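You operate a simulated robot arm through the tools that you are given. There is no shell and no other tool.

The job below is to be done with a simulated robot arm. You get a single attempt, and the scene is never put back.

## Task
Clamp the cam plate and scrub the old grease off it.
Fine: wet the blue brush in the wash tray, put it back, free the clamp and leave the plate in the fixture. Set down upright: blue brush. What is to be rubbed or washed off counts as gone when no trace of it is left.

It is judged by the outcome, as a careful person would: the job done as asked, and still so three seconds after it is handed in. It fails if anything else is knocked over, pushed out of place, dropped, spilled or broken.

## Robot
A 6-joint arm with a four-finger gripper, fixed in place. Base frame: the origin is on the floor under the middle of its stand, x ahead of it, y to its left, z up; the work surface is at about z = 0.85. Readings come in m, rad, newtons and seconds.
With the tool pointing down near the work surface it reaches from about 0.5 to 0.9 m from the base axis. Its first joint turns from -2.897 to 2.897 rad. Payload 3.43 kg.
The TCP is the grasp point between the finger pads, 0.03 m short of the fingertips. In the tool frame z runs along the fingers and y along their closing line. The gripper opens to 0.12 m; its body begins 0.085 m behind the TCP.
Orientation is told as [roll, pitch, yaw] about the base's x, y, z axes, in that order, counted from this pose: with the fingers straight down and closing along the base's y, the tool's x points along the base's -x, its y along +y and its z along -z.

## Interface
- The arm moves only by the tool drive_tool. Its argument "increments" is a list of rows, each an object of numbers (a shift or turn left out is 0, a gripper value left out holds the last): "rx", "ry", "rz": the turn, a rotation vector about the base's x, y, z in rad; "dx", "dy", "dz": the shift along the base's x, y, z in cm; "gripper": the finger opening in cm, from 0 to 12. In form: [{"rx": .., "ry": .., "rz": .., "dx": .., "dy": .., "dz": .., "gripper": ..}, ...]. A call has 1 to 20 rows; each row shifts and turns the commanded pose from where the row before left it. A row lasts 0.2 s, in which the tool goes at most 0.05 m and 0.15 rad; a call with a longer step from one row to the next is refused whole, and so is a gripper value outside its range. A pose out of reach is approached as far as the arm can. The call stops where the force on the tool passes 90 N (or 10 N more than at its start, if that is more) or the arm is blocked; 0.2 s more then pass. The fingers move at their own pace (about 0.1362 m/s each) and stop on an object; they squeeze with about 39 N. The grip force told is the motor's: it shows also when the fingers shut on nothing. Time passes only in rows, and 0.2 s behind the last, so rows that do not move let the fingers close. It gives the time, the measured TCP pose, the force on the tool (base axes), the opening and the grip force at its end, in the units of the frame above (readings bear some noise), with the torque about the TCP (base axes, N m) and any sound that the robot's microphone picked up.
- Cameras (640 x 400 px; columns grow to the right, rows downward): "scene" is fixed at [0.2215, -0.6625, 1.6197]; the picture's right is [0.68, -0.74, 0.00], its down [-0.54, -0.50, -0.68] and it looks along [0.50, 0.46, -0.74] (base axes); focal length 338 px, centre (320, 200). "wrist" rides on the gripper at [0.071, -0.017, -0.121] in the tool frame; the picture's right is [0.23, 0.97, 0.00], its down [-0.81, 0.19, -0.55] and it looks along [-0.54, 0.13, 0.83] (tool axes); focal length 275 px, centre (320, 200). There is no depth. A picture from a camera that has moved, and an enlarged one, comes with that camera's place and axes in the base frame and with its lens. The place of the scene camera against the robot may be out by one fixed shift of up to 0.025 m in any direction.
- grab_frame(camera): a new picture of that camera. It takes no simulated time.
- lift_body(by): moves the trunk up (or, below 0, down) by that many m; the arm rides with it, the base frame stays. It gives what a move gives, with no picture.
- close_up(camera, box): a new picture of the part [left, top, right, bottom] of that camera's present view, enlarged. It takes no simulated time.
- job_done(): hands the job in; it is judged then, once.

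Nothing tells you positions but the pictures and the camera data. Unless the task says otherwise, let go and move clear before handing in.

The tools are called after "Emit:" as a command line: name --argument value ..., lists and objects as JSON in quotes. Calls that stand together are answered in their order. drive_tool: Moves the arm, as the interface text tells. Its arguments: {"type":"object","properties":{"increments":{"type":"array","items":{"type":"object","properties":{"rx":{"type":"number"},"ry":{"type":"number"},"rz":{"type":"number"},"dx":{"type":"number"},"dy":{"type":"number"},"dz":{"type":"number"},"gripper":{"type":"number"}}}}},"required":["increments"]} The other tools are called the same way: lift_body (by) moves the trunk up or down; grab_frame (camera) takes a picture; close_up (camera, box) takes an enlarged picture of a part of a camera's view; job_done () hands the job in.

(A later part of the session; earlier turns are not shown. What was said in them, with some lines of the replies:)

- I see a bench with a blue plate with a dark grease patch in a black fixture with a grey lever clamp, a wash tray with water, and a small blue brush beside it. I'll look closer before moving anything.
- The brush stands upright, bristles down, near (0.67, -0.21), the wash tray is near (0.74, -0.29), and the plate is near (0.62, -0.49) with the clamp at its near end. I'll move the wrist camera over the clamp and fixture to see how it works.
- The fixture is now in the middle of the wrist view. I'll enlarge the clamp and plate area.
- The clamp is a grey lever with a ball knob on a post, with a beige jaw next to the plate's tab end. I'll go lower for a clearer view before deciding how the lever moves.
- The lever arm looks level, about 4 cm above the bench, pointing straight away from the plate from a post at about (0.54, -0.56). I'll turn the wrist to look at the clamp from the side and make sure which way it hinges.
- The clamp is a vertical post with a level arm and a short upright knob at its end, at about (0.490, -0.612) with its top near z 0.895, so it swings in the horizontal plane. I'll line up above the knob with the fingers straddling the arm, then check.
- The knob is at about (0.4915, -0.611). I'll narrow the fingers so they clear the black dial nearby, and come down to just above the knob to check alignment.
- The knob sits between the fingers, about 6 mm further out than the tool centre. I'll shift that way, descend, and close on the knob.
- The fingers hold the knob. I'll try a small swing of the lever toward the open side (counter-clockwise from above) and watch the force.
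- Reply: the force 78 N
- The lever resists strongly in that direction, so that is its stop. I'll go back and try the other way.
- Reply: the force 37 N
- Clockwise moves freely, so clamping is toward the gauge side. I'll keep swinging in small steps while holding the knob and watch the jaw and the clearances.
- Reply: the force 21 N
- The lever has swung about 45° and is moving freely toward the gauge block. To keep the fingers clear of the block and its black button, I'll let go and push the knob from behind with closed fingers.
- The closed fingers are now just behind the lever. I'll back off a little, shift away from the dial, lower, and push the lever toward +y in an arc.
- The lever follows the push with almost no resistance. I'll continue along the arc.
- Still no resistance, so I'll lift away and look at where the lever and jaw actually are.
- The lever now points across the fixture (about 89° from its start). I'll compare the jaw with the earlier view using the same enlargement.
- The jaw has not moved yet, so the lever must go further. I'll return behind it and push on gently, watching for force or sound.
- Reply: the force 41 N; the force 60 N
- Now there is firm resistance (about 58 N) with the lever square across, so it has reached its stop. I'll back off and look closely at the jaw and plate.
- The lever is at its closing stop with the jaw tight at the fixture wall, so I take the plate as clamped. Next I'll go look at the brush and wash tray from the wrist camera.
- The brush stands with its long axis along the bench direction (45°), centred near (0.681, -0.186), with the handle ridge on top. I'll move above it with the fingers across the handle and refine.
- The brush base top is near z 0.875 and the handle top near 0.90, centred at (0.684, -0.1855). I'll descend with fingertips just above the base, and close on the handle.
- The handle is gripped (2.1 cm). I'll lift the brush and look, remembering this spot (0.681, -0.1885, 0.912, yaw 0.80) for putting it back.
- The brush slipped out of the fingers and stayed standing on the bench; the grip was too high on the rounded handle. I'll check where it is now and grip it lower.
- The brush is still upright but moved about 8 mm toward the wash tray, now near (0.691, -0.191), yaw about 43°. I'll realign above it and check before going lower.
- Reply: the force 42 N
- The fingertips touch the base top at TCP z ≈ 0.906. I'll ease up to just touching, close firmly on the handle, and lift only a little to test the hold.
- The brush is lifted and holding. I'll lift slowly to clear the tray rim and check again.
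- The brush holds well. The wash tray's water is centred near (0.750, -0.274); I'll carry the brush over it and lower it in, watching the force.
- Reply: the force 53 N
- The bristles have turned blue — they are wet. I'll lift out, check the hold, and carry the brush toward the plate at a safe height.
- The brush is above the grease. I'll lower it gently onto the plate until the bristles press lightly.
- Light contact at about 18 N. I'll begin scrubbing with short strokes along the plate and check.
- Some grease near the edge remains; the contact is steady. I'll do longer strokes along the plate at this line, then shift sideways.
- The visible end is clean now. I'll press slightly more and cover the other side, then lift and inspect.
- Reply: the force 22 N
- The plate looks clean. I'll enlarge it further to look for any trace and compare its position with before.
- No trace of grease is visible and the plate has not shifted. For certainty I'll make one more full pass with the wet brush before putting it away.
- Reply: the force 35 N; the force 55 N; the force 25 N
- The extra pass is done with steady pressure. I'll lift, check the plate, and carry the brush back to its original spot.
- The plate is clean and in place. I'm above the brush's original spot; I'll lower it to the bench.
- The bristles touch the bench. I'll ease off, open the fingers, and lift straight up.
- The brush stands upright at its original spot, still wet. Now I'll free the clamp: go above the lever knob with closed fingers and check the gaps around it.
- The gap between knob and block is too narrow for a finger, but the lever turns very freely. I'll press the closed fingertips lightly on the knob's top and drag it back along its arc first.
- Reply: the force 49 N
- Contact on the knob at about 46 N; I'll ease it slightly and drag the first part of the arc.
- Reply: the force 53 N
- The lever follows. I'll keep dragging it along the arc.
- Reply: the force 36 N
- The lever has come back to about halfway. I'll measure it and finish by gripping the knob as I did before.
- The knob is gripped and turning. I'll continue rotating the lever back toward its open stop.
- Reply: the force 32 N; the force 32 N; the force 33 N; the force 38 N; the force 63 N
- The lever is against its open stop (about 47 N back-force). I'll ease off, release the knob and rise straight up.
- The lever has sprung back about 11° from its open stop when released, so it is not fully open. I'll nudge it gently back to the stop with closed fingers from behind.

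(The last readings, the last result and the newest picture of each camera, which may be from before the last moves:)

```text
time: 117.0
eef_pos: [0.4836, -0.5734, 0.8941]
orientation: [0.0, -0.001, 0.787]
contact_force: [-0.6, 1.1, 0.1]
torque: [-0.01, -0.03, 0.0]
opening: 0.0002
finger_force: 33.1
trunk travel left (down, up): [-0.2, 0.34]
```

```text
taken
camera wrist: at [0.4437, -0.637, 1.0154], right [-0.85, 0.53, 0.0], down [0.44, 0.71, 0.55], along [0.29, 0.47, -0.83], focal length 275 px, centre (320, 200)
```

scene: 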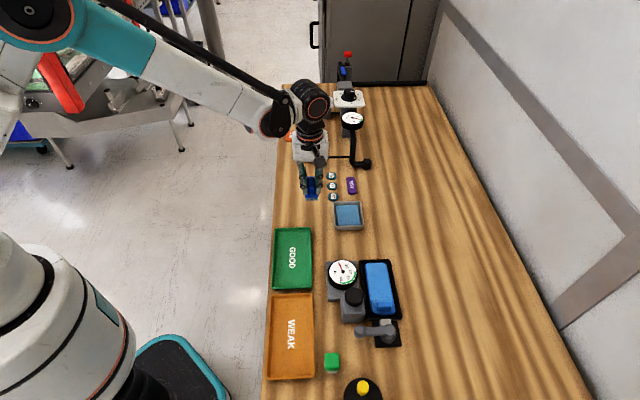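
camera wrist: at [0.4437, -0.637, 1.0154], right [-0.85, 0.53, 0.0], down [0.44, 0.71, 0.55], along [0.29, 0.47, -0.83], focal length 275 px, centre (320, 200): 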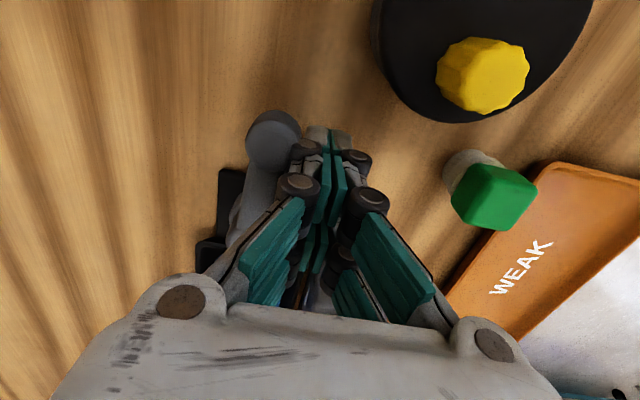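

Emit:
drive_tool --increments '[{"dx": 0.15, "dy": -0.15}, {"dx": 0.1, "dy": -0.1}, {"dx": 0.1, "dy": -0.1}, {}]'

Emit:
drive_tool --increments '[{"dx": 0.1, "dy": -0.1}, {"dx": 0.1, "dy": -0.1}, {}]'

```text
time: 118.0
eef_pos: [0.486, -0.5786, 0.8953]
orientation: [-0.001, 0.001, 0.785]
contact_force: [-0.6, -0.1, 0.2]
torque: [0.01, 0.01, 0.01]
opening: 0.0
finger_force: 33.8
trunk travel left (down, up): [-0.2, 0.34]
```

```text
time: 118.8
eef_pos: [0.4875, -0.5787, 0.8943]
orientation: [0.003, 0.0, 0.785]
contact_force: [-17.1, 10.8, -7.0]
torque: [0.02, 0.08, -0.05]
opening: 0.0
finger_force: 33.2
trunk travel left (down, up): [-0.2, 0.34]
```

The lever now meets its open stop (about 20 N). I'll back away slowly so it doesn't spring back, then look.

Emit:
drive_tool --increments '[{"dx": -0.05, "dy": 0.05}, {"dx": -0.05, "dy": 0.05}, {"dx": -0.05, "dy": 0.05}, {"dx": -0.1, "dy": 0.1}, {}, {"dx": -0.5, "dy": 0.5}, {"dx": -0.5, "dy": 0.5}, {"dz": 4}, {"dz": 4}, {"dz": 4}, {"dz": 3}, {}]'

Emit:
grab_frame --camera "wrist"

Emit:
close_up --camera "wrist" --box '[200, 90, 360, 230]'

```text
time: 121.4
eef_pos: [0.4732, -0.5673, 1.0469]
orientation: [0.0, -0.001, 0.785]
contact_force: [0.0, 1.0, -0.4]
torque: [0.0, 0.02, -0.04]
opening: 0.0
finger_force: 33.6
trunk travel left (down, up): [-0.2, 0.34]
```

```text
taken
camera wrist: at [0.4331, -0.6291, 1.1662], right [-0.85, 0.53, 0.0], down [0.44, 0.71, 0.55], along [0.29, 0.47, -0.83], focal length 275 px, centre (320, 200)
```

wrist: 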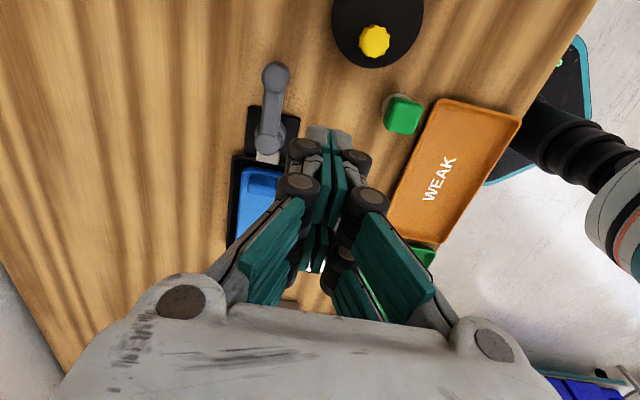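

```text
2.86 times, centred on (280, 160) of wrist
camera zoom: at [0.4331, -0.6291, 1.1662], right [-0.85, 0.53, 0.0], down [0.44, 0.71, 0.55], along [0.29, 0.47, -0.83], focal length 786 px, centre (434, 314)
```

zoom: 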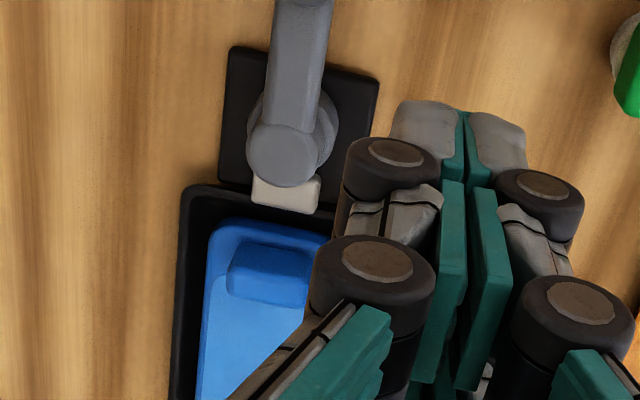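

The lever is back at its original open position (about 226°). I'll move the arm clear, back to its starting pose, and inspect the whole scene.

Emit:
drive_tool --increments '[{"dz": 4.5}, {"dz": 4.5}, {"dz": 4.5}, {"dz": 4.5}, {"dx": 0.4, "dy": 3.5, "rz": -0.07}, {"dx": 0.4, "dy": 3.5, "rz": -0.07}, {"dx": 0.4, "dy": 3.5, "rz": -0.07}, {"dx": 0.4, "dy": 3.5, "rz": -0.07}, {"dx": 0.4, "dy": 3.5, "rz": -0.07}, {"dx": 0.4, "dy": 3.5, "rz": -0.07}, {"dx": 0.4, "dy": 3.5, "rz": -0.07}, {"dx": 0.4, "dy": 3.5, "rz": -0.07}, {"dx": 0.4, "dy": 3.5, "rz": -0.07}, {"dx": 0.4, "dy": 3.5, "rz": -0.07}, {"dx": 0.4, "dy": 3.5, "rz": -0.085, "gripper": 12}, {}]'

Emit:
grab_frame --camera "scene"

Emit:
close_up --camera "scene" --box '[310, 240, 430, 390]'

Emit:
close_up --camera "scene" --box '[280, 160, 400, 240]'

Emit:
grab_frame --camera "wrist"

```text
time: 124.8
eef_pos: [0.5213, -0.1809, 1.2236]
orientation: [0.001, 0.0, 0.0]
contact_force: [-0.3, 0.9, 0.1]
torque: [-0.02, 0.0, 0.03]
opening: 0.1181
finger_force: 0.1
trunk travel left (down, up): [-0.2, 0.34]
```

```text
taken
```

scene: 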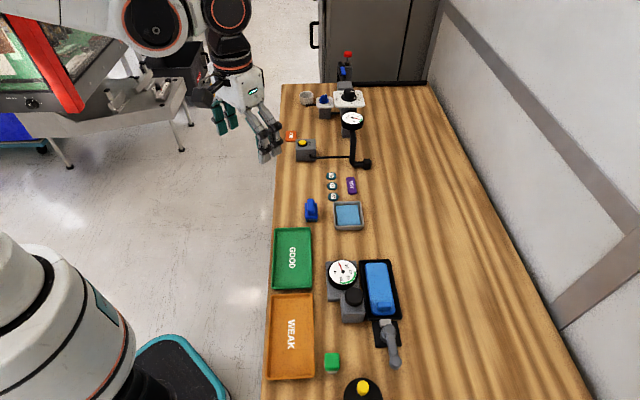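

```text
2.67 times, centred on (370, 315) of scene
camera zoom: at [0.2215, -0.6625, 1.6197], right [0.68, -0.74, 0.0], down [-0.54, -0.5, -0.68], along [0.5, 0.46, -0.74], focal length 903 px, centre (187, -107)
```

zoom: 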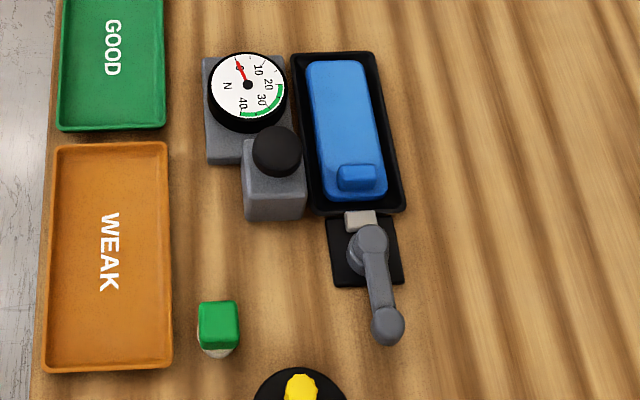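

```text
5.00 times, centred on (340, 200) of scene
camera zoom: at [0.2215, -0.6625, 1.6197], right [0.68, -0.74, 0.0], down [-0.54, -0.5, -0.68], along [0.5, 0.46, -0.74], focal length 1692 px, centre (220, 200)
```

zoom: 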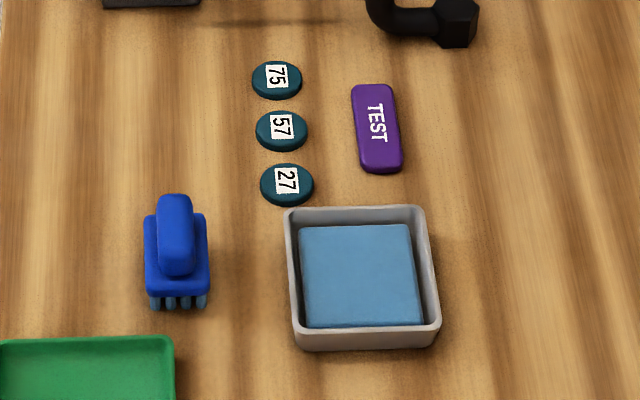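

```text
taken
camera wrist: at [0.4482, -0.1985, 1.3442], right [-0.23, 0.97, 0.0], down [0.81, 0.19, 0.55], along [0.54, 0.13, -0.83], focal length 275 px, centre (320, 200)
```

wrist: 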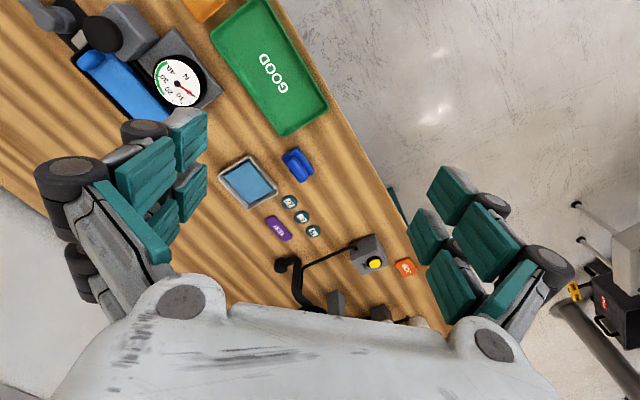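

Everything is where it began: the brush stands upright in its spot, the lever is open, and the plate is in its fixture. One last close look at the plate for any trace.

Emit:
close_up --camera "scene" --box '[360, 255, 404, 295]'

Emit:
close_up --camera "scene" --box '[362, 280, 406, 325]'

Emit:
close_up --camera "scene" --box '[270, 40, 400, 180]'

```text
10.00 times, centred on (382, 275) of scene
camera zoom: at [0.2215, -0.6625, 1.6197], right [0.68, -0.74, 0.0], down [-0.54, -0.5, -0.68], along [0.5, 0.46, -0.74], focal length 3385 px, centre (-300, -550)
```

zoom: 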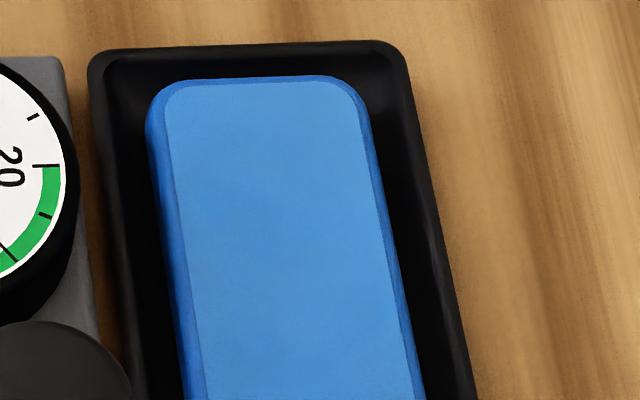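

```text
8.89 times, centred on (384, 302) of scene
camera zoom: at [0.2215, -0.6625, 1.6197], right [0.68, -0.74, 0.0], down [-0.54, -0.5, -0.68], along [0.5, 0.46, -0.74], focal length 3009 px, centre (-249, -711)
```

zoom: 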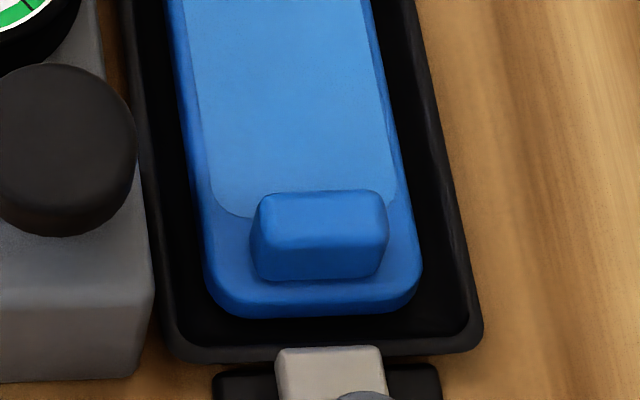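

```text
2.86 times, centred on (335, 110) of scene
camera zoom: at [0.2215, -0.6625, 1.6197], right [0.68, -0.74, 0.0], down [-0.54, -0.5, -0.68], along [0.5, 0.46, -0.74], focal length 967 px, centre (277, 457)
```

zoom: 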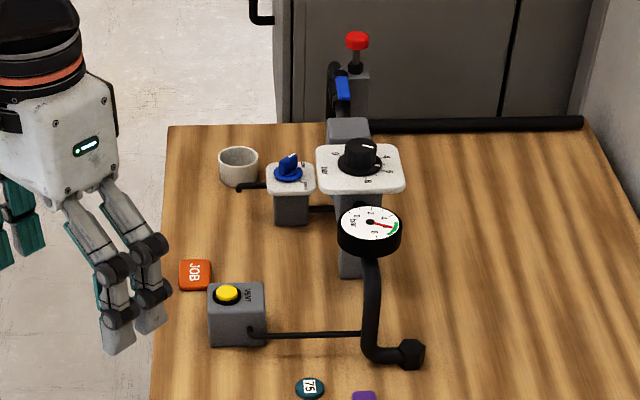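

The plate shows no trace of grease and sits in its fixture. The clamp lever is open, the wet brush stands upright in its place, and the rest of the bench looks unchanged, so I'm handing the job in.

Emit:
job_done

```text
The job is handed in.
```

The cam plate is scrubbed: close-up pictures show no trace of grease. The job is handed in, but no verdict has come back.

- **Plate and clamp:** I swung the lever to its closing stop before scrubbing. The jaw barely moved (about 1–2 mm at most), so I judged the plate clamped from the lever being at its stop. The plate did not shift under the brush. The lever is now back at its open stop, and the plate is still in the fixture.
- **Brush:** I wet it in the wash tray. It stands upright within a few millimetres of where it started. On my first pick-up it slipped out of the fingers and shifted about 8 mm, but it stayed standing. I then gripped it lower and it held.
- **Lever on release:** It sprang back about 11° when I first let go. I nudged it to its open stop again and checked that it stayed there.

The rest of the bench looks unchanged in the final pictures, and the arm is clear, back near its starting pose.
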